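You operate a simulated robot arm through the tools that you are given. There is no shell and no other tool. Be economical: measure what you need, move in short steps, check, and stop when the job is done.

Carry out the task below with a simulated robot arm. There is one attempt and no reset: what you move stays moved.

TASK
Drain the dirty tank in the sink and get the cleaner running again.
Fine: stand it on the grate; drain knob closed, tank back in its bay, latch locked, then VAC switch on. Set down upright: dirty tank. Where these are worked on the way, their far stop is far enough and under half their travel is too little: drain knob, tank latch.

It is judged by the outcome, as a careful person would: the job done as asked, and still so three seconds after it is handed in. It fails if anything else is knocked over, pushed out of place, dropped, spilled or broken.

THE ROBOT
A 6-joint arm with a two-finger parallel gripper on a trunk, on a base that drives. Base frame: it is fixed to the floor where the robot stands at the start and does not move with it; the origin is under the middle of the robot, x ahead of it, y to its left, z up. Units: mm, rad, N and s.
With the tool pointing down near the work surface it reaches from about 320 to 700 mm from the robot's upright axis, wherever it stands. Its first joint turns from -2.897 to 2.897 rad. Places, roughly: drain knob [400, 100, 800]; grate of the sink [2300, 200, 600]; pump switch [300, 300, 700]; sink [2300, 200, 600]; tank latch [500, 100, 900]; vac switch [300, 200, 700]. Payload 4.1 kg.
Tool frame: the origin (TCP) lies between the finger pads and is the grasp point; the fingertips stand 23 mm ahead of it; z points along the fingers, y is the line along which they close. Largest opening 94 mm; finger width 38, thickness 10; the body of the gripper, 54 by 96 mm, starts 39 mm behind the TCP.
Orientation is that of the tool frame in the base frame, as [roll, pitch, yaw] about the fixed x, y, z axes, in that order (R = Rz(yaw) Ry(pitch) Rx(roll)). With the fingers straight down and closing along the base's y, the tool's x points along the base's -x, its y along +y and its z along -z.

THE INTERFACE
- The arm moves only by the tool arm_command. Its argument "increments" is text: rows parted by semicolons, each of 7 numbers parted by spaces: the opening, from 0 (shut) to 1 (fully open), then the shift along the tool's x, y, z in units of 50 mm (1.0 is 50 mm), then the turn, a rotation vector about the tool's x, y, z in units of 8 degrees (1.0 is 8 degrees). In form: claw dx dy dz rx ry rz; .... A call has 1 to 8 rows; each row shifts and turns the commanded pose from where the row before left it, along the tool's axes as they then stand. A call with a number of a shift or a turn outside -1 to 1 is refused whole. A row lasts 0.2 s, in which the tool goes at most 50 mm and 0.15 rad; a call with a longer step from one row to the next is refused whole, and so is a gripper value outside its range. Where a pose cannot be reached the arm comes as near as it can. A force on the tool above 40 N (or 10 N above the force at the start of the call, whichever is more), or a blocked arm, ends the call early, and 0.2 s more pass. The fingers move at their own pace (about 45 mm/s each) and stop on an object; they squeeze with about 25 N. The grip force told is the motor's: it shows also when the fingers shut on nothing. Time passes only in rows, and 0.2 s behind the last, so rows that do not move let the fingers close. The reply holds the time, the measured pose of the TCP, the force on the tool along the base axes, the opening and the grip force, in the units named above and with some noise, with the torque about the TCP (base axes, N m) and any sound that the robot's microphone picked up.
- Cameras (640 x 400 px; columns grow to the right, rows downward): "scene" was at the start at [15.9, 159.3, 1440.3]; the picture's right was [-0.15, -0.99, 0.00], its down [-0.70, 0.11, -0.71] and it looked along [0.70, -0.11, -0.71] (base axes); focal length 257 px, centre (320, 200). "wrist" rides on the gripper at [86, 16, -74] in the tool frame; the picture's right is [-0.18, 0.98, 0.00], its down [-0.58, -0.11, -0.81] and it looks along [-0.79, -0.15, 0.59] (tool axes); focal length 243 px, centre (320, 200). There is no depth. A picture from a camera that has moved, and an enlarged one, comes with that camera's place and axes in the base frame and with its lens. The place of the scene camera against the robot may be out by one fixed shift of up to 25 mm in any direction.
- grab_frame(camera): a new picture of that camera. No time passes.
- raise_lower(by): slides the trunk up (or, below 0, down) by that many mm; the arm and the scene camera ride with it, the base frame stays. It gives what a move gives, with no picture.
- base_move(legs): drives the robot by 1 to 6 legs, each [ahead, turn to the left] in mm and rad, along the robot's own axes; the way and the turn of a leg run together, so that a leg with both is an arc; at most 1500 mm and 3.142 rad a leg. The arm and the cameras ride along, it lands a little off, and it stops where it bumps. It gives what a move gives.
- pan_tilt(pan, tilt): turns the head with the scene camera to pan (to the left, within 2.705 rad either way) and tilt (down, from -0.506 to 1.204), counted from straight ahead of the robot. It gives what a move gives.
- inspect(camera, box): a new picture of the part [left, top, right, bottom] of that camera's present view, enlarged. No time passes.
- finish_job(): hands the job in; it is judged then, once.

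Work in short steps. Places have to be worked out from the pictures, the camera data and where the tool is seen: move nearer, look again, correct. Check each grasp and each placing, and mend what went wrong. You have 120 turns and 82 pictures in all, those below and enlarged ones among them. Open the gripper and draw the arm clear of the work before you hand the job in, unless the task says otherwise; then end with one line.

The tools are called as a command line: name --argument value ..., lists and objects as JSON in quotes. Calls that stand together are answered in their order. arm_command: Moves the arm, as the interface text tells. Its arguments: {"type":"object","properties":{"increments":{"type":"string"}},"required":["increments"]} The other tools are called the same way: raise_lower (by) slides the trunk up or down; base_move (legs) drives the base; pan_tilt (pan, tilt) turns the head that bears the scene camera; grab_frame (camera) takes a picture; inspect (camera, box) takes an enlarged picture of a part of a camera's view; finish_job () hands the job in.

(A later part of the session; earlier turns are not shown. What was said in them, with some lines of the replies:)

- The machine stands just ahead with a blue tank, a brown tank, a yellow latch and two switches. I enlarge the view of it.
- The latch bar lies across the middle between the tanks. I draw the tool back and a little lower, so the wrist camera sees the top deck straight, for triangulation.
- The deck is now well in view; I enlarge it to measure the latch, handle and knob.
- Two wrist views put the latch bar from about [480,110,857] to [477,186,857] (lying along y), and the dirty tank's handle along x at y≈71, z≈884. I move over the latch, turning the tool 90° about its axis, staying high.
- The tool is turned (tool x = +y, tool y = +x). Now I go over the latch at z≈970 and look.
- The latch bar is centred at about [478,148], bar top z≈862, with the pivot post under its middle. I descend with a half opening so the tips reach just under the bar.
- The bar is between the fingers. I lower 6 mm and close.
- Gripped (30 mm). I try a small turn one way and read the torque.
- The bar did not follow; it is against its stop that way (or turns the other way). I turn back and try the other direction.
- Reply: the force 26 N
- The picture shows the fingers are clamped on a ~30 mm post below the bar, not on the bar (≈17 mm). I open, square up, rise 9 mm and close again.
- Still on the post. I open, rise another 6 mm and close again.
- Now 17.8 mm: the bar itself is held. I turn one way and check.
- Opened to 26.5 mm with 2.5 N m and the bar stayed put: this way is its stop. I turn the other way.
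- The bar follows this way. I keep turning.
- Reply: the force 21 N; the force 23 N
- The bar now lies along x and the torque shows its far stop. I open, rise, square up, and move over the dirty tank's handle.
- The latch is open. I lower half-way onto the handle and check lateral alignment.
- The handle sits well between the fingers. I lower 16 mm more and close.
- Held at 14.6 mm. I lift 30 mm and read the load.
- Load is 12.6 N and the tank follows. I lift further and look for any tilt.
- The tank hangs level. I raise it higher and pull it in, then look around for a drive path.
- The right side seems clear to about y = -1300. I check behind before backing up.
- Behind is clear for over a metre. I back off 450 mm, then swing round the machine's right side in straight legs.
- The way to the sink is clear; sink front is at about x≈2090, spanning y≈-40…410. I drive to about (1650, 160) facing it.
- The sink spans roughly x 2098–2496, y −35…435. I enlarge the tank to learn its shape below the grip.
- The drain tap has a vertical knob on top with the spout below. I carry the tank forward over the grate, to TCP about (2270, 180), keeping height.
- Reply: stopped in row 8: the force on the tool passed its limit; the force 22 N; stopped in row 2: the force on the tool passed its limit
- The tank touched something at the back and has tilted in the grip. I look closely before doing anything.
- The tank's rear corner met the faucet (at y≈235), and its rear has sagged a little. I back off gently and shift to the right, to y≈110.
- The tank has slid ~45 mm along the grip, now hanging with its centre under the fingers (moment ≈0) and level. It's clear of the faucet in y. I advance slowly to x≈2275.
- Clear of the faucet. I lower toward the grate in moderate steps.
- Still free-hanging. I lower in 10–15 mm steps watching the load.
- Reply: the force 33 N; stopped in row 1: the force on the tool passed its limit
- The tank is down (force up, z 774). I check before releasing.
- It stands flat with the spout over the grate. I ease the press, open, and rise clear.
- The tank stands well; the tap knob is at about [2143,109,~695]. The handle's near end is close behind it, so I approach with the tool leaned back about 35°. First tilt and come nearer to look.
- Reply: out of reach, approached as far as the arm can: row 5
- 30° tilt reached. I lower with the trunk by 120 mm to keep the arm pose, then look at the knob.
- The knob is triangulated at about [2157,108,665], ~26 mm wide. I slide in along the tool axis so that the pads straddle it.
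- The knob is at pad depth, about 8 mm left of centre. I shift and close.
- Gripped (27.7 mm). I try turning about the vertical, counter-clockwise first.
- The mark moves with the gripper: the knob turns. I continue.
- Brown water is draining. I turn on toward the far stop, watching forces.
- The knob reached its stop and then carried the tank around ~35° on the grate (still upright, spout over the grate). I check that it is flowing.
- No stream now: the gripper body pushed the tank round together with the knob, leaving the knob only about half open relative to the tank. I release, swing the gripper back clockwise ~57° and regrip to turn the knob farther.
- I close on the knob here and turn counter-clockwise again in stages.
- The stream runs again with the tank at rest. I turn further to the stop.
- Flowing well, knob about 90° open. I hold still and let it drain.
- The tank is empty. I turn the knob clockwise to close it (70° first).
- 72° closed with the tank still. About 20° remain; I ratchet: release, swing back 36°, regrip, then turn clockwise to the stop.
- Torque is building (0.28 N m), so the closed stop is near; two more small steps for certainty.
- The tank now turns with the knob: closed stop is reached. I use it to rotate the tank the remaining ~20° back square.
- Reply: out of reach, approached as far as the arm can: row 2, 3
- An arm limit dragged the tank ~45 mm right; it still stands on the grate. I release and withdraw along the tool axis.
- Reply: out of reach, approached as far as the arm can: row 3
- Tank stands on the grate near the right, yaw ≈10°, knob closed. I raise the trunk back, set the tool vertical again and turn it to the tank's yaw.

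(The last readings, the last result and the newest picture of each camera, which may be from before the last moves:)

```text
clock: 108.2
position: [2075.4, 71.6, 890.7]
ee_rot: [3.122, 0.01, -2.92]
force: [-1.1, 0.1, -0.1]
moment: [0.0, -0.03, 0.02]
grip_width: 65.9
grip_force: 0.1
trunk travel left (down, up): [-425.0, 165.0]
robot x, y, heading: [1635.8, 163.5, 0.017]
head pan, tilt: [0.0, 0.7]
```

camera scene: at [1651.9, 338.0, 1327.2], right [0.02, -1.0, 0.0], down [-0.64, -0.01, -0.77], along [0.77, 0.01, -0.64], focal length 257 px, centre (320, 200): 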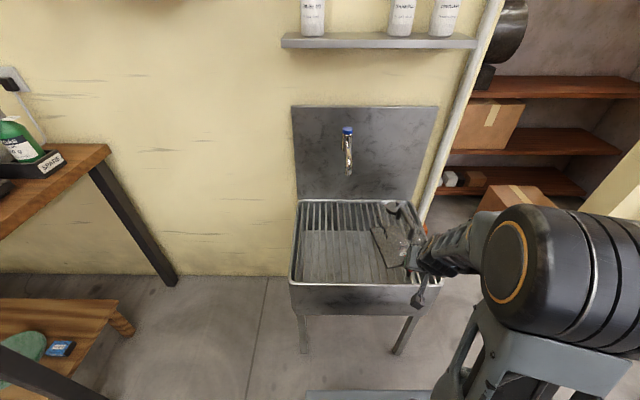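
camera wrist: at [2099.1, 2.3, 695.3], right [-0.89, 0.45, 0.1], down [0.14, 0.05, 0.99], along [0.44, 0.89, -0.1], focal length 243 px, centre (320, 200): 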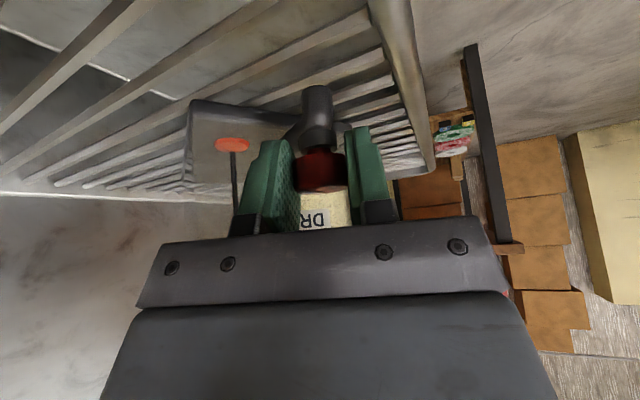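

I move above the handle's estimated middle, [2242,75], and look.

arm_command --increments "0.7 -0.8 -0.2 0 0 0 0; 0.7 -0.8 -0.2 0 0 0 0; 0.7 -0.8 -0.2 0 0 0 0; 0.7 -0.86 -0.07 0 0 0 0; 0.7 0 0 0.5 0 0 0; 0.7 0 0 0 0 0 0"

grab_frame --camera "wrist"

```text
clock: 109.6
position: [2241.7, 76.3, 867.1]
ee_rot: [3.123, 0.011, -2.922]
force: [-0.1, 0.0, 0.2]
moment: [0.02, 0.0, 0.0]
grip_width: 65.8
grip_force: 0.0
trunk travel left (down, up): [-425.0, 165.0]
robot x, y, heading: [1634.4, 169.0, 0.016]
head pan, tilt: [0.0, 0.7]
```

```text
16 pictures are left
camera wrist: at [2153.9, 70.8, 940.5], right [-0.04, 1.0, 0.02], down [0.59, 0.0, 0.81], along [0.81, 0.04, -0.59], focal length 243 px, centre (320, 200)
```

wrist: 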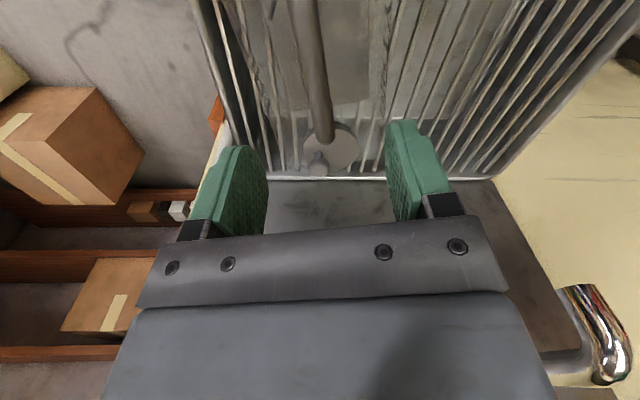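

Handle aligned with the tool (both ≈12°), passing under the TCP. I descend to z≈775 and close.

arm_command --increments "0.6 0 0 0.7 0 0 0; 0.6 0 0 0.6 0 0 0; 0.6 0 0 0.5 0 0 0; 0.6 0 0 0 0 0 0; 0 0 0 0 0 0 0; 0 0 0 0 0 0 0; 0 0 0 0 0 0 0; 0 0 0 0 0 0 0"

inspect --camera "wrist" --box '[190, 0, 450, 210]'

```text
clock: 111.4
position: [2243.7, 75.8, 777.8]
ee_rot: [3.124, 0.008, -2.922]
force: [-1.0, 0.4, 0.6]
moment: [0.01, -0.11, -0.07]
grip_width: 14.7
grip_force: 24.9
trunk travel left (down, up): [-425.0, 165.0]
robot x, y, heading: [1632.0, 160.5, 0.015]
head pan, tilt: [0.0, 0.7]
```

```text
1.90 times, centred on (320, 105) of wrist
camera zoom: at [2154.8, 70.8, 851.1], right [-0.04, 1.0, 0.02], down [0.59, 0.0, 0.81], along [0.81, 0.04, -0.59], focal length 462 px, centre (320, 381)
```

zoom: 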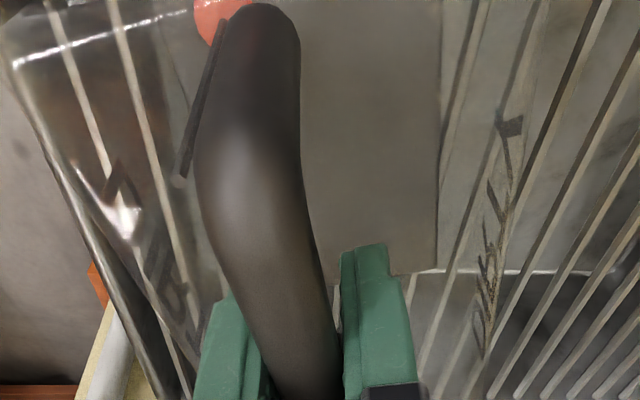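

Grip is good. I lift, checking the load.

arm_command --increments "0 0 0 -0.2 0 0 0; 0 0 0 -0.4 0 0 0; 0 0 0 -0.5 0 0 0; 0 0 0 -0.5 0 0 0; 0 0 0 -0.5 0 0 0; 0 0 0 0 0 0 0"

arm_command --increments "0 0.3 0 -0.6 0 0 0; 0 0.6 0.1 -0.6 0 0 0; 0 0.6 0.1 -0.6 0 0 0; 0 0.6 0.1 -0.6 0 0 0.4; 0 0.6 0.1 -0.6 0 0 0.4; 0 0.6 0.1 0 0 0 0.4; 0 0.6 0 0 0 0 0.3; 0 0 0 0 0 0 0"

grab_frame --camera "scene"

```text
clock: 112.8
position: [2240.9, 72.3, 880.8]
ee_rot: [3.124, 0.009, -2.922]
force: [-0.3, 0.2, -3.7]
moment: [-0.02, 0.06, 0.01]
grip_width: 14.9
grip_force: 25.2
trunk travel left (down, up): [-425.0, 165.0]
robot x, y, heading: [1635.3, 163.0, 0.016]
head pan, tilt: [0.0, 0.7]
```

```text
clock: 114.6
position: [2043.3, 61.5, 1029.6]
ee_rot: [3.121, 0.003, -3.13]
force: [-0.4, -0.7, -4.8]
moment: [0.01, 0.11, -0.01]
grip_width: 14.7
grip_force: 25.1
trunk travel left (down, up): [-425.0, 165.0]
robot x, y, heading: [1634.8, 166.2, 0.014]
head pan, tilt: [0.0, 0.7]
```

```text
14 pictures are left
camera scene: at [1652.4, 337.8, 1447.2], right [0.02, -1.0, 0.0], down [-0.64, -0.01, -0.77], along [0.76, 0.01, -0.64], focal length 257 px, centre (320, 200)
```

scene: 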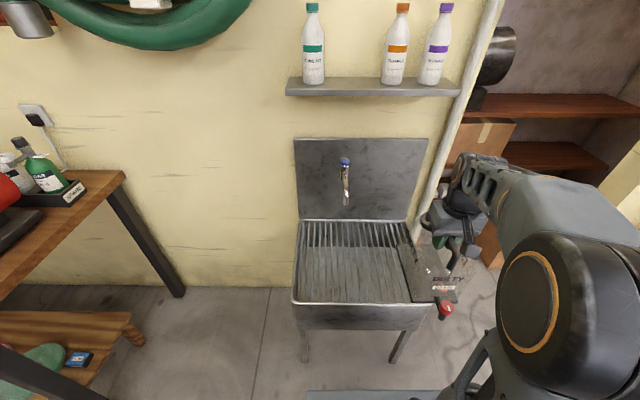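

The empty tank weighs ~4.5 N and hangs well. I bring it to the carrying pose and drive back along the same path.

arm_command --increments "0 0.2 0.4 -0.4 0 0 0; 0 0.2 0.6 -0.4 0 0 0; 0 0.1 0.6 -0.4 0 0 0; 0 0 0.6 -0.4 0 0 0; 0 0 0.6 0 0 0 -0.1; 0 0 0.6 0 0 0 0; 0 0 0 0 0 0 0"

base_move --legs '[[0, 0.73], [-1267, 0], [0, -0.746]]'

```text
clock: 116.2
position: [2016.0, 230.3, 1114.3]
ee_rot: [3.121, 0.005, -3.119]
force: [0.0, 0.8, -5.2]
moment: [-0.02, 0.07, -0.01]
grip_width: 15.0
grip_force: 25.2
trunk travel left (down, up): [-425.0, 165.0]
robot x, y, heading: [1631.7, 169.1, 0.013]
head pan, tilt: [0.0, 0.7]
```

```text
clock: 126.5
position: [1078.3, -630.5, 1113.8]
ee_rot: [3.12, 0.003, -3.138]
force: [0.1, -0.9, -3.9]
moment: [0.01, 0.07, -0.02]
grip_width: 14.9
grip_force: 24.7
trunk travel left (down, up): [-425.0, 165.0]
robot x, y, heading: [696.1, -686.0, -0.004]
head pan, tilt: [0.0, 0.7]
```

Position as planned. I continue: back 296, turn, back 1092, straighten.

base_move --legs '[[-296, 0], [0, -0.675], [-1092, 0], [0, 0.679]]'

pan_tilt --pan -0.155 --tilt 0.782

```text
clock: 137.3
position: [-70.4, 57.1, 1114.6]
ee_rot: [3.119, 0.002, -3.125]
force: [-0.4, 0.3, -4.3]
moment: [0.0, 0.1, -0.02]
grip_width: 14.8
grip_force: 24.5
trunk travel left (down, up): [-425.0, 165.0]
robot x, y, heading: [-454.8, -5.6, 0.007]
head pan, tilt: [0.0, 0.7]
```

```text
clock: 138.0
position: [-69.7, 57.4, 1114.6]
ee_rot: [3.123, 0.003, -3.124]
force: [0.2, -0.3, -5.1]
moment: [-0.04, 0.07, -0.03]
grip_width: 14.6
grip_force: 25.0
trunk travel left (down, up): [-425.0, 165.0]
robot x, y, heading: [-449.0, -6.5, 0.007]
head pan, tilt: [-0.155, 0.782]
```

I drive ahead 450 mm to the starting spot and view the bay.

base_move --legs '[[450, -0.008]]'

inspect --camera "scene" --box '[230, 180, 390, 340]'

```text
clock: 140.8
position: [381.2, 55.7, 1114.7]
ee_rot: [3.121, 0.003, -3.13]
force: [-0.8, 0.0, -4.4]
moment: [-0.01, 0.09, 0.0]
grip_width: 14.6
grip_force: 25.2
trunk travel left (down, up): [-425.0, 165.0]
robot x, y, heading: [-2.8, -3.6, -0.005]
head pan, tilt: [-0.155, 0.782]
```

```text
2.50 times, centred on (310, 260) of scene
camera zoom: at [14.1, 157.0, 1440.3], right [-0.15, -0.99, 0.0], down [-0.7, 0.11, -0.71], along [0.7, -0.11, -0.7], focal length 643 px, centre (345, 50)
```

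zoom: 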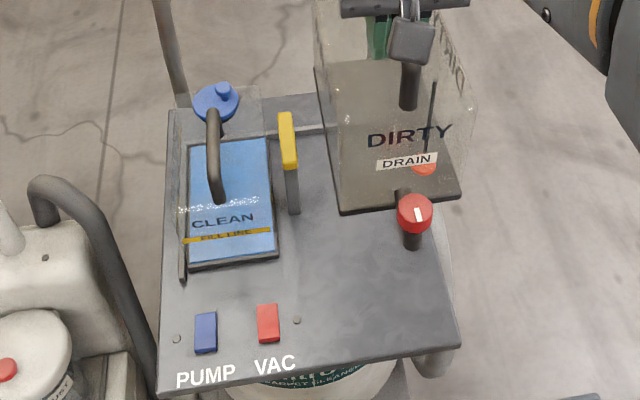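

Knob is closed, robot is back within 4 mm. From the pictures, the grip is ~12 mm further along the handle than first time, so the seated TCP should be about [466,66.5,883]. I move over it at z≈990.

arm_command --increments "0 -0.5 0.1 0 0 0 0; 0 -0.6 0.1 0 0 0 0.06; 0 -0.6 0 0.2 0 0 0; 0 0 0 0.6 0 0 0; 0 0 0 0.6 0 0 0; 0 0 0 0.6 0 0 0; 0 0 0 0.5 0 0 0; 0 0 0 0 0 0 0"

inspect --camera "scene" --box '[250, 190, 370, 300]'

```text
clock: 142.6
position: [466.0, 69.0, 989.7]
ee_rot: [3.121, 0.003, -3.14]
force: [0.1, 0.2, -4.2]
moment: [0.02, 0.09, -0.02]
grip_width: 14.6
grip_force: 25.3
trunk travel left (down, up): [-425.0, 165.0]
robot x, y, heading: [-1.6, -2.2, 0.001]
head pan, tilt: [-0.155, 0.782]
```

```text
3.64 times, centred on (310, 245) of scene
camera zoom: at [14.2, 157.1, 1440.3], right [-0.15, -0.99, 0.0], down [-0.7, 0.11, -0.71], along [0.7, -0.11, -0.7], focal length 935 px, centre (356, 36)
```

zoom: 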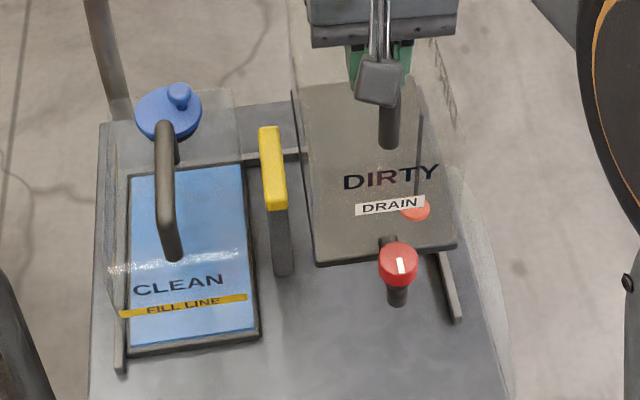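

Comparing with the first pictures, the tank needs ≈+4 mm in x. I correct and lower slowly to just above the deck.

arm_command --increments "0 -0.09 0 0.5 0 0 0; 0 0 0 0.5 0 0 0; 0 0 0 0.4 0 0 0; 0 0 0 0.2 0 0 0; 0 0 0 0 0 0 0"

inspect --camera "scene" --box '[250, 190, 370, 300]'

```text
clock: 143.8
position: [469.2, 69.8, 909.2]
ee_rot: [3.12, 0.004, -3.142]
force: [0.2, 0.4, -3.9]
moment: [0.0, 0.13, -0.01]
grip_width: 14.6
grip_force: 24.8
trunk travel left (down, up): [-425.0, 165.0]
robot x, y, heading: [0.2, -0.1, -0.002]
head pan, tilt: [-0.155, 0.782]
```

```text
3.64 times, centred on (310, 245) of scene
camera zoom: at [14.1, 157.1, 1440.3], right [-0.15, -0.99, 0.0], down [-0.7, 0.11, -0.71], along [0.7, -0.11, -0.7], focal length 935 px, centre (356, 36)
```

zoom: 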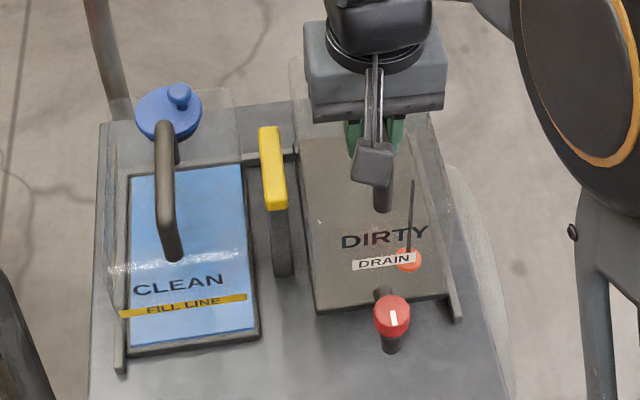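

Nearly aligned with the rails; I shift 2.5 mm left and lower in small steps, watching the force.

arm_command --increments "0 0 0.05 0 0 0 0; 0 0 0 0.2 0 0 0; 0 0 0 0 0 0 0"

arm_command --increments "0 0 0 0.14 0 0 0; 0 0 0 0 0 0 0"

arm_command --increments "0 0 0 0.12 0 0 0; 0 0 0 0 0 0 0"

```text
clock: 144.6
position: [471.0, 73.2, 899.0]
ee_rot: [3.12, 0.002, -3.141]
force: [0.9, -1.1, -3.9]
moment: [0.01, 0.12, -0.01]
grip_width: 14.8
grip_force: 24.7
trunk travel left (down, up): [-425.0, 165.0]
robot x, y, heading: [-2.5, -4.9, 0.001]
head pan, tilt: [-0.155, 0.782]
```

```text
clock: 145.2
position: [469.8, 74.1, 892.4]
ee_rot: [3.121, 0.003, -3.14]
force: [-0.6, 0.7, -3.8]
moment: [-0.01, 0.08, -0.03]
grip_width: 14.8
grip_force: 24.4
trunk travel left (down, up): [-425.0, 165.0]
robot x, y, heading: [0.8, 1.7, 0.002]
head pan, tilt: [-0.155, 0.782]
```

```text
clock: 145.8
position: [471.0, 74.5, 886.9]
ee_rot: [3.12, 0.003, -3.141]
force: [0.8, 0.2, -4.3]
moment: [-0.02, 0.06, 0.0]
grip_width: 14.7
grip_force: 25.2
trunk travel left (down, up): [-425.0, 165.0]
robot x, y, heading: [-0.3, -3.4, 0.002]
head pan, tilt: [-0.155, 0.782]
```

Still hanging free; on down in small steps.

arm_command --increments "0 0 0 0.08 0 0 0; 0 0 0 0 0 0 0"

arm_command --increments "0 0 0 0.08 0 0 0; 0 0 0 0 0 0 0"

inspect --camera "scene" --box '[250, 190, 370, 300]'

```text
clock: 146.4
position: [469.8, 72.8, 882.5]
ee_rot: [3.121, 0.002, -3.14]
force: [0.8, -0.7, -4.6]
moment: [-0.01, 0.12, -0.01]
grip_width: 14.5
grip_force: 24.9
trunk travel left (down, up): [-425.0, 165.0]
robot x, y, heading: [-4.2, -0.6, 0.0]
head pan, tilt: [-0.155, 0.782]
```

```text
clock: 147.0
position: [470.8, 73.9, 878.6]
ee_rot: [3.121, 0.002, -3.141]
force: [0.5, -0.1, -3.7]
moment: [0.02, -0.01, 0.04]
grip_width: 14.8
grip_force: 24.7
trunk travel left (down, up): [-425.0, 165.0]
robot x, y, heading: [-1.9, 1.1, 0.003]
head pan, tilt: [-0.155, 0.782]
```

```text
3.64 times, centred on (310, 245) of scene
camera zoom: at [14.0, 157.1, 1440.3], right [-0.15, -0.99, 0.0], down [-0.7, 0.11, -0.71], along [0.7, -0.11, -0.7], focal length 935 px, centre (356, 36)
```

zoom: 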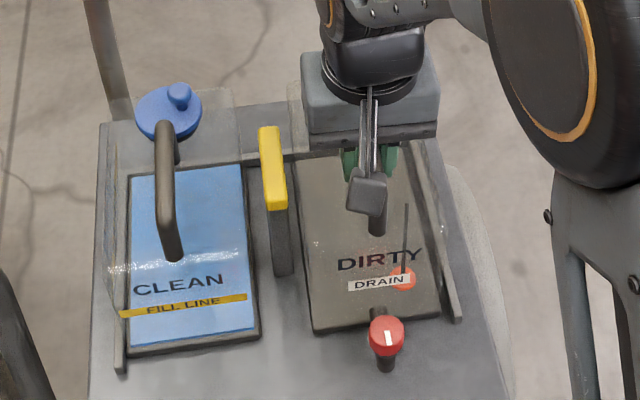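

It looks just like the original seat (knob at the same spot). I lower the last millimetres until contact.

arm_command --increments "0 0 0 0.06 0 0 0; 0 0 0 0 0 0 0"

arm_command --increments "0 0 0 0.06 0 0 0; 0 0 0 0 0 0 0"

```text
clock: 147.6
position: [470.6, 74.6, 877.3]
ee_rot: [3.119, 0.007, -3.141]
force: [-1.9, -0.5, 13.4]
moment: [0.0, -0.11, -0.01]
grip_width: 14.8
grip_force: 25.3
trunk travel left (down, up): [-425.0, 165.0]
robot x, y, heading: [-2.5, -0.7, 0.004]
head pan, tilt: [-0.155, 0.782]
```

```text
clock: 148.2
position: [469.9, 74.2, 874.0]
ee_rot: [3.119, 0.006, -3.139]
force: [0.8, -1.5, 20.9]
moment: [0.02, -0.04, 0.0]
grip_width: 14.9
grip_force: 25.3
trunk travel left (down, up): [-425.0, 165.0]
robot x, y, heading: [-2.1, -3.0, 0.002]
head pan, tilt: [-0.155, 0.782]
```

Seated flat (contact with no moment). I release, rise and move over the latch.

arm_command --increments "0.15 0 0 -0.06 0 0 0; 0.35 0 0 0 0 0 0; 0.6 0 0 0 0 0 0; 0.6 0 0 -0.4 0 0 0; 0.6 0 0 -0.8 0 0 0; 0.6 0 0 -0.5 0 0 0; 0.6 0 0 0 0 0 0"

arm_command --increments "0.5 -0.16 0.75 0 0 0 0; 0.5 0 0.73 0 0 0 0; 0.5 0 0 0 0.15 0 0; 0.5 0 0 0 0 0 0"

grab_frame --camera "wrist"

```text
clock: 149.8
position: [469.8, 72.7, 961.2]
ee_rot: [3.121, 0.003, -3.14]
force: [0.1, 0.2, 0.2]
moment: [-0.01, -0.01, 0.0]
grip_width: 56.3
grip_force: 0.1
trunk travel left (down, up): [-425.0, 165.0]
robot x, y, heading: [-3.6, -1.8, -0.0]
head pan, tilt: [-0.155, 0.782]
```

```text
clock: 150.8
position: [476.9, 146.3, 962.3]
ee_rot: [-3.14, 0.004, -3.139]
force: [-0.8, -0.5, 0.8]
moment: [-0.01, 0.01, 0.02]
grip_width: 46.9
grip_force: 0.1
trunk travel left (down, up): [-425.0, 165.0]
robot x, y, heading: [-4.5, 0.3, 0.002]
head pan, tilt: [-0.155, 0.782]
```

```text
9 pictures are left
camera wrist: at [389.5, 161.8, 1035.8], right [0.18, 0.98, 0.0], down [0.58, -0.11, 0.81], along [0.8, -0.15, -0.59], focal length 243 px, centre (320, 200)
```

wrist: 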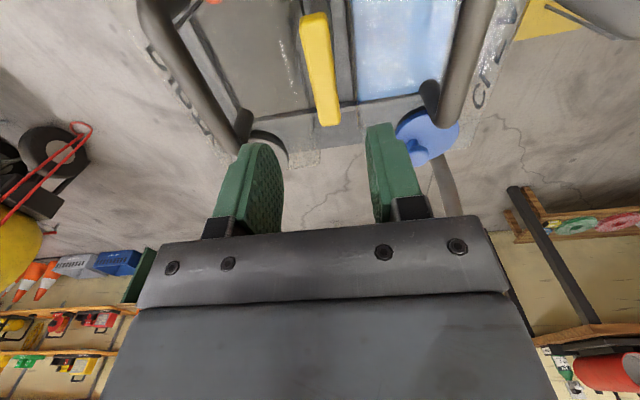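

The latch bar lies under the TCP along x (centre ≈[479,146.5]). I descend to z≈879 and close.

arm_command --increments "0.5 0 0 0.7 0 0 0; 0.5 0 0 0.6 0 0 0; 0.5 0 0 0.34 0 0 0; 0.5 0 0 0 0 0 0; 0 0 0 0 0 0 0; 0 0 0 0 0 0 0; 0 0 0 0 0 0 0; 0 0 0 0 0 0 0"

```text
clock: 152.6
position: [479.4, 147.5, 881.2]
ee_rot: [3.141, 0.003, 3.141]
force: [-0.1, 7.8, -2.2]
moment: [0.26, -0.37, -0.05]
grip_width: 17.6
grip_force: 45.0
trunk travel left (down, up): [-425.0, 165.0]
robot x, y, heading: [-1.0, -3.5, 0.002]
head pan, tilt: [-0.155, 0.782]
```

The bar is held (17.6 mm). I turn it back the locking way (reverse of before), in stages.

arm_command --increments "0 0 0 0 0 0 0.9; 0 0 0 0 0 0 0.9; 0 0 0 0 0 0 0.9; 0 0 0 0 0 0 0.9; 0 0 0 0 0 0 0.9; 0 0 0 0 0 0 0.9; 0 0 0 0 0 0 0"

arm_command --increments "0 0 0 0 0 0 0.9; 0 0 0 0 0 0 0.9; 0 0 0 0 0 0 0.9; 0 0 0 0 0 0 0.9; 0 0 0 0 0 0 0.9; 0 0 0 0 0 0 0.9; 0 0 0 0 0 0 0.6; 0 0 0 0 0 0 0"

inspect --camera "scene" --box '[240, 190, 370, 330]'

```text
clock: 154.2
position: [477.9, 147.6, 882.0]
ee_rot: [3.139, 0.002, 2.387]
force: [4.0, 17.5, 3.7]
moment: [0.75, 0.54, 0.03]
grip_width: 17.7
grip_force: 44.9
trunk travel left (down, up): [-425.0, 165.0]
robot x, y, heading: [0.5, -1.6, 0.002]
head pan, tilt: [-0.155, 0.782]
```

```text
clock: 156.0
position: [479.4, 148.1, 880.1]
ee_rot: [3.134, -0.001, 1.55]
force: [15.0, 15.5, 14.6]
moment: [-0.01, 0.16, 1.38]
grip_width: 17.6
grip_force: 45.7
trunk travel left (down, up): [-425.0, 165.0]
robot x, y, heading: [-7.2, -1.5, 0.007]
head pan, tilt: [-0.155, 0.782]
```

```text
2.86 times, centred on (305, 260) of scene
camera zoom: at [14.4, 159.0, 1440.3], right [-0.15, -0.99, 0.0], down [-0.7, 0.11, -0.71], along [0.7, -0.11, -0.7], focal length 735 px, centre (363, 29)
```

zoom: 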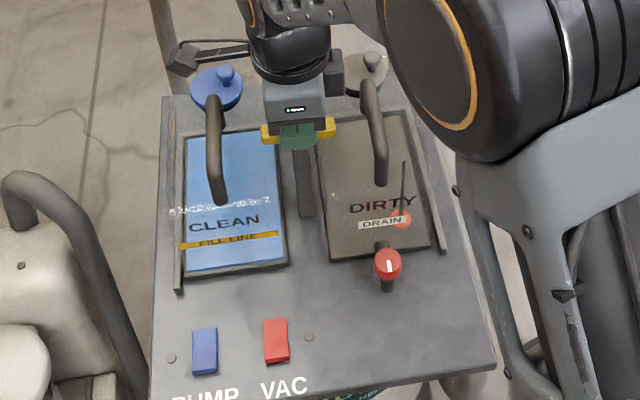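

Latch is back against its locked stop. I release, rise, and move over to the VAC switch at about [335,190] to look at it.

arm_command --increments "0.5 0 0 0 0 0 0; 0.5 0 0 0 0 0 0; 0.5 0 0 -0.6 0 0 0; 0.5 0 0 -0.9 0 0 0; 0.3 0.2 -0.7 0 0 0 0; 0.1 0.3 -0.8 0 0 0 0; 0 0.3 -0.8 0 0 0 0; 0 0 -0.5 0 0 0 0"

arm_command --increments "0 0 0 0.7 0 0 0; 0 0 0 0.8 0 0 0; 0 0 0 0.6 0 0 0; 0 0 0 0 0 0 0"

inspect --camera "wrist" --box '[180, 0, 460, 220]'

```text
clock: 157.8
position: [339.1, 188.9, 954.4]
ee_rot: [3.139, -0.001, 1.552]
force: [-0.2, 0.0, -0.2]
moment: [0.02, 0.01, -0.02]
grip_width: 0.1
grip_force: 25.1
trunk travel left (down, up): [-425.0, 165.0]
robot x, y, heading: [-1.3, -2.3, 0.004]
head pan, tilt: [-0.155, 0.782]
```

```text
clock: 158.8
position: [339.0, 188.1, 848.8]
ee_rot: [3.138, 0.001, 1.551]
force: [-0.4, -0.4, 0.1]
moment: [0.01, 0.0, -0.01]
grip_width: 0.0
grip_force: 25.1
trunk travel left (down, up): [-425.0, 165.0]
robot x, y, heading: [-6.6, -1.8, -0.004]
head pan, tilt: [-0.155, 0.782]
```

```text
1.82 times, centred on (320, 110) of wrist
camera zoom: at [356.4, 273.7, 923.2], right [0.98, -0.2, 0.0], down [-0.12, -0.58, 0.81], along [-0.16, -0.79, -0.59], focal length 441 px, centre (320, 364)
```

zoom: 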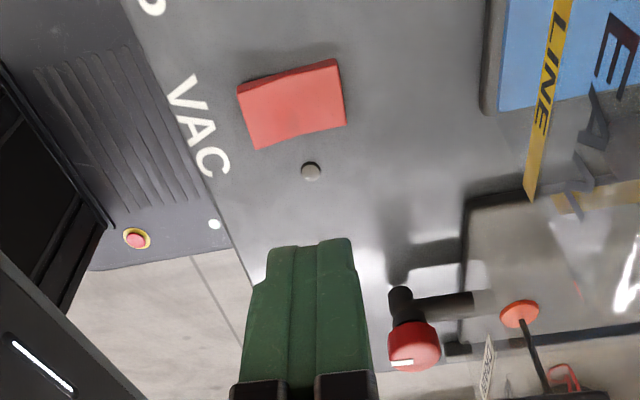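

The red VAC rocker spans x≈306–349, y≈190. I zoom in to see which half is raised.

inspect --camera "wrist" --box '[270, 15, 350, 95]'

inspect --camera "scene" --box '[260, 290, 310, 340]'

```text
5.00 times, centred on (310, 55) of wrist
camera zoom: at [356.4, 273.7, 923.2], right [0.98, -0.2, 0.0], down [-0.12, -0.58, 0.81], along [-0.16, -0.79, -0.59], focal length 1213 px, centre (370, 925)
```

zoom: 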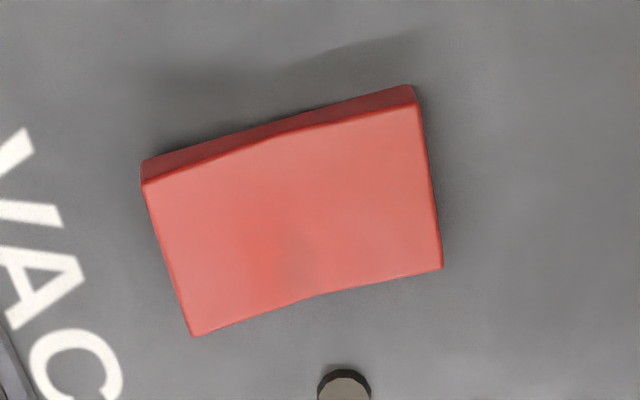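

```text
8.00 times, centred on (285, 315) of scene
camera zoom: at [13.8, 157.5, 1440.3], right [-0.15, -0.99, 0.0], down [-0.7, 0.11, -0.71], along [0.7, -0.11, -0.7], focal length 2058 px, centre (600, -720)
```

zoom: 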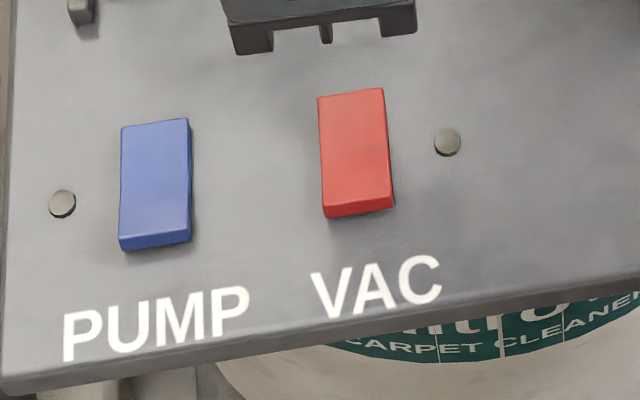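

The rocker is V-shaped; its shadow suggests the far half is raised. I press that half first with shut fingers, coming down carefully and listening.

arm_command --increments "0 0.05 0.06 0.6 0 0 0; 0 0 0 0.6 0 0 0; 0 0 0 0.4 0 0 0; 0 0 0 0 0 0 0"

arm_command --increments "0 0 0 0.16 0 0 0; 0 0 0 0.12 0 0 0; 0 0 0 0.1 0 0 0; 0 0 0 0 0 0 0"

```text
clock: 159.8
position: [341.9, 191.2, 771.5]
ee_rot: [3.138, 0.0, 1.551]
force: [-0.1, -1.0, -0.4]
moment: [0.01, 0.02, 0.02]
grip_width: 0.0
grip_force: 24.7
trunk travel left (down, up): [-425.0, 165.0]
robot x, y, heading: [-2.5, 1.3, -0.004]
head pan, tilt: [-0.155, 0.782]
```

```text
clock: 160.8
position: [340.6, 192.2, 752.3]
ee_rot: [3.137, -0.001, 1.55]
force: [-0.1, -0.2, 11.1]
moment: [-0.14, 0.12, 0.01]
grip_width: 0.0
grip_force: 24.7
trunk travel left (down, up): [-425.0, 165.0]
robot x, y, heading: [-3.5, -4.5, -0.001]
head pan, tilt: [-0.155, 0.782]
```

Contact with the switch (11 N). I press further.

arm_command --increments "0 0 0 0.08 0 0 0; 0 0 0 0.08 0 0 0; 0 0 0 0 0 0 0; 0 0 0 0 0 0 0"

```text
clock: 161.2
position: [341.7, 191.3, 752.7]
ee_rot: [3.133, -0.004, 1.549]
force: [-6.8, -5.0, 29.1]
moment: [-0.44, 0.45, -0.06]
grip_width: 0.0
grip_force: 25.1
trunk travel left (down, up): [-425.0, 165.0]
robot x, y, heading: [-4.8, -3.9, 0.001]
head pan, tilt: [-0.155, 0.782]
stopped in row 2: the force on the tool passed its limit (the readings are from after the stop); the commanded pose is now the measured one
```

It does not give and there is no sound, so this half is the low one. I lift and press the near half (x≈313).

arm_command --increments "0 0 0 -0.4 0 0 0; 0 0 -0.57 0 0 0 0; 0 0 0 0.24 0 0 0; 0 0 0 0.12 0 0 0; 0 0 0 0 0 0 0"

arm_command --increments "0 0 0 0.06 0 0 0; 0 0 0 0.06 0 0 0; 0 0 0 0 0 0 0"

```text
clock: 162.4
position: [314.9, 192.0, 753.3]
ee_rot: [3.135, -0.001, 1.553]
force: [-0.1, 0.7, -1.1]
moment: [-0.01, -0.02, 0.01]
grip_width: 0.2
grip_force: 25.2
trunk travel left (down, up): [-425.0, 165.0]
robot x, y, heading: [-5.3, -3.6, 0.0]
head pan, tilt: [-0.155, 0.782]
```

```text
clock: 162.9
position: [314.3, 193.1, 751.4]
ee_rot: [3.129, -0.004, 1.548]
force: [-8.2, -6.4, 30.3]
moment: [-0.22, -0.13, -0.07]
grip_width: 0.5
grip_force: 25.3
trunk travel left (down, up): [-425.0, 165.0]
robot x, y, heading: [-3.1, -1.6, 0.001]
head pan, tilt: [-0.155, 0.782]
stopped in row 2: the force on the tool passed its limit (the readings are from after the stop); the commanded pose is now the measured one
```

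Both halves contact at about the same height with no sound. I rise to the earlier viewing pose and compare the switch's look.

arm_command --increments "0 0 0 -0.6 0 0 0; 0 -0.08 0.25 -0.7 0 0 0; 0 0 0.25 -0.65 0 0 0; 0 0 0 0 0 0 0"

inspect --camera "wrist" --box '[270, 15, 350, 95]'

```text
clock: 163.9
position: [338.7, 187.6, 848.3]
ee_rot: [3.13, -0.003, 1.551]
force: [-0.2, 0.6, -0.4]
moment: [0.02, 0.03, 0.0]
grip_width: 0.0
grip_force: 25.1
trunk travel left (down, up): [-425.0, 165.0]
robot x, y, heading: [-2.8, -4.8, 0.001]
head pan, tilt: [-0.155, 0.782]
```

```text
5.00 times, centred on (310, 55) of wrist
camera zoom: at [356.1, 272.7, 923.6], right [0.98, -0.2, 0.01], down [-0.13, -0.58, 0.8], along [-0.16, -0.79, -0.6], focal length 1213 px, centre (370, 925)
```

zoom: 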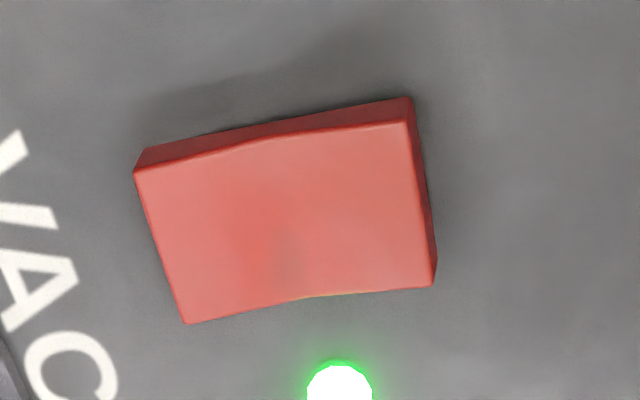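

The lamp beside VAC is lit green: it is on. I draw the arm up and clear, open the gripper and check the whole.

arm_command --increments "0.5 0 0 -0.8 0 0 0; 1 0 0 -0.9 0 0 0; 1 0 0 -0.9 0 0 0; 1 -0.8 0 -0.9 0 0 0; 1 -0.9 0 -0.9 0 0 0; 1 -0.9 0 -0.5 0 0 0; 1 -0.9 0 0 0 0 0; 1 -0.9 0 0 0 0 0"

inspect --camera "scene" --box '[240, 190, 370, 330]'

```text
refused: row 4 steps farther than a row can; nothing moved
```

```text
2.86 times, centred on (305, 260) of scene
camera zoom: at [13.6, 157.2, 1440.3], right [-0.15, -0.99, 0.0], down [-0.7, 0.11, -0.71], along [0.7, -0.11, -0.7], focal length 735 px, centre (363, 29)
```

zoom: 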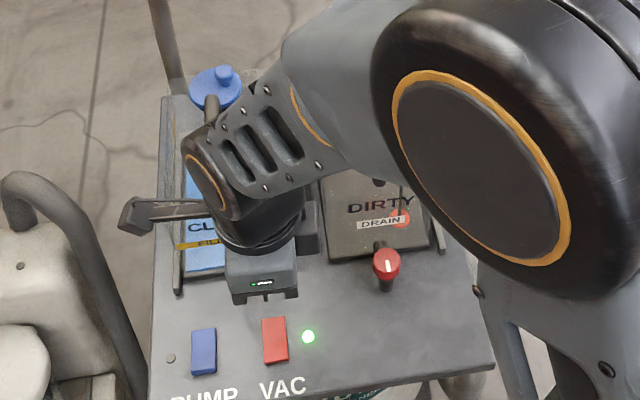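

The move was refused for step size; I repeat it with smaller steps.

arm_command --increments "0.5 0 0 -0.8 0 0 0; 1 0 0 -0.9 0 0 0; 1 0 0 -0.9 0 0 0; 1 0 0 -0.9 0 0 0; 1 -0.6 0 -0.6 0 0 0; 1 -0.8 0 0 0 0 0; 1 -0.8 0 0 0 0 0; 1 -0.8 0 0 0 0 0"

inspect --camera "scene" --box '[240, 190, 370, 330]'

```text
clock: 165.7
position: [335.0, 35.3, 1052.6]
ee_rot: [3.132, -0.003, 1.552]
force: [0.2, 1.1, 0.4]
moment: [-0.02, -0.02, -0.03]
grip_width: 94.4
grip_force: 0.1
trunk travel left (down, up): [-425.0, 165.0]
robot x, y, heading: [-3.0, -3.4, 0.001]
head pan, tilt: [-0.155, 0.782]
```

```text
2.86 times, centred on (305, 260) of scene
camera zoom: at [13.7, 157.2, 1440.4], right [-0.15, -0.99, 0.0], down [-0.7, 0.11, -0.71], along [0.7, -0.11, -0.7], focal length 735 px, centre (363, 29)
```

zoom: 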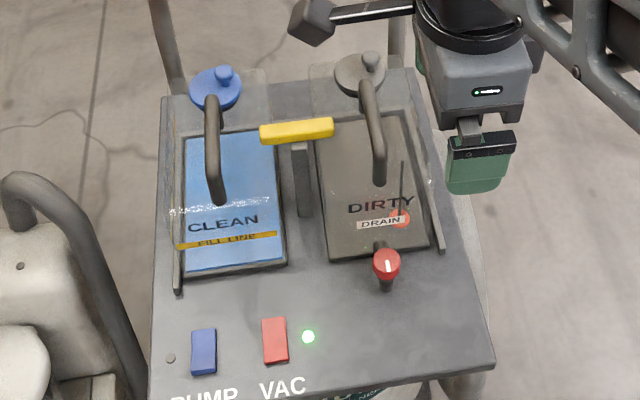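

The tank is empty and in its bay, the latch lies across its locked position, the drain knob mark is back in its closed position, and the VAC lamp is lit. The arm is clear with the gripper open, so I hand in.

finish_job

```text
The job is handed in.
```

I drained the dirty tank on the sink grate, closed the drain knob, put the tank back in its bay, locked the latch, and switched VAC on (its lamp is lit green). On the way the tank bumped the faucet, slid a little in the grip, and was turned and dragged about 45 mm on the grate; I saw no spill or damage.
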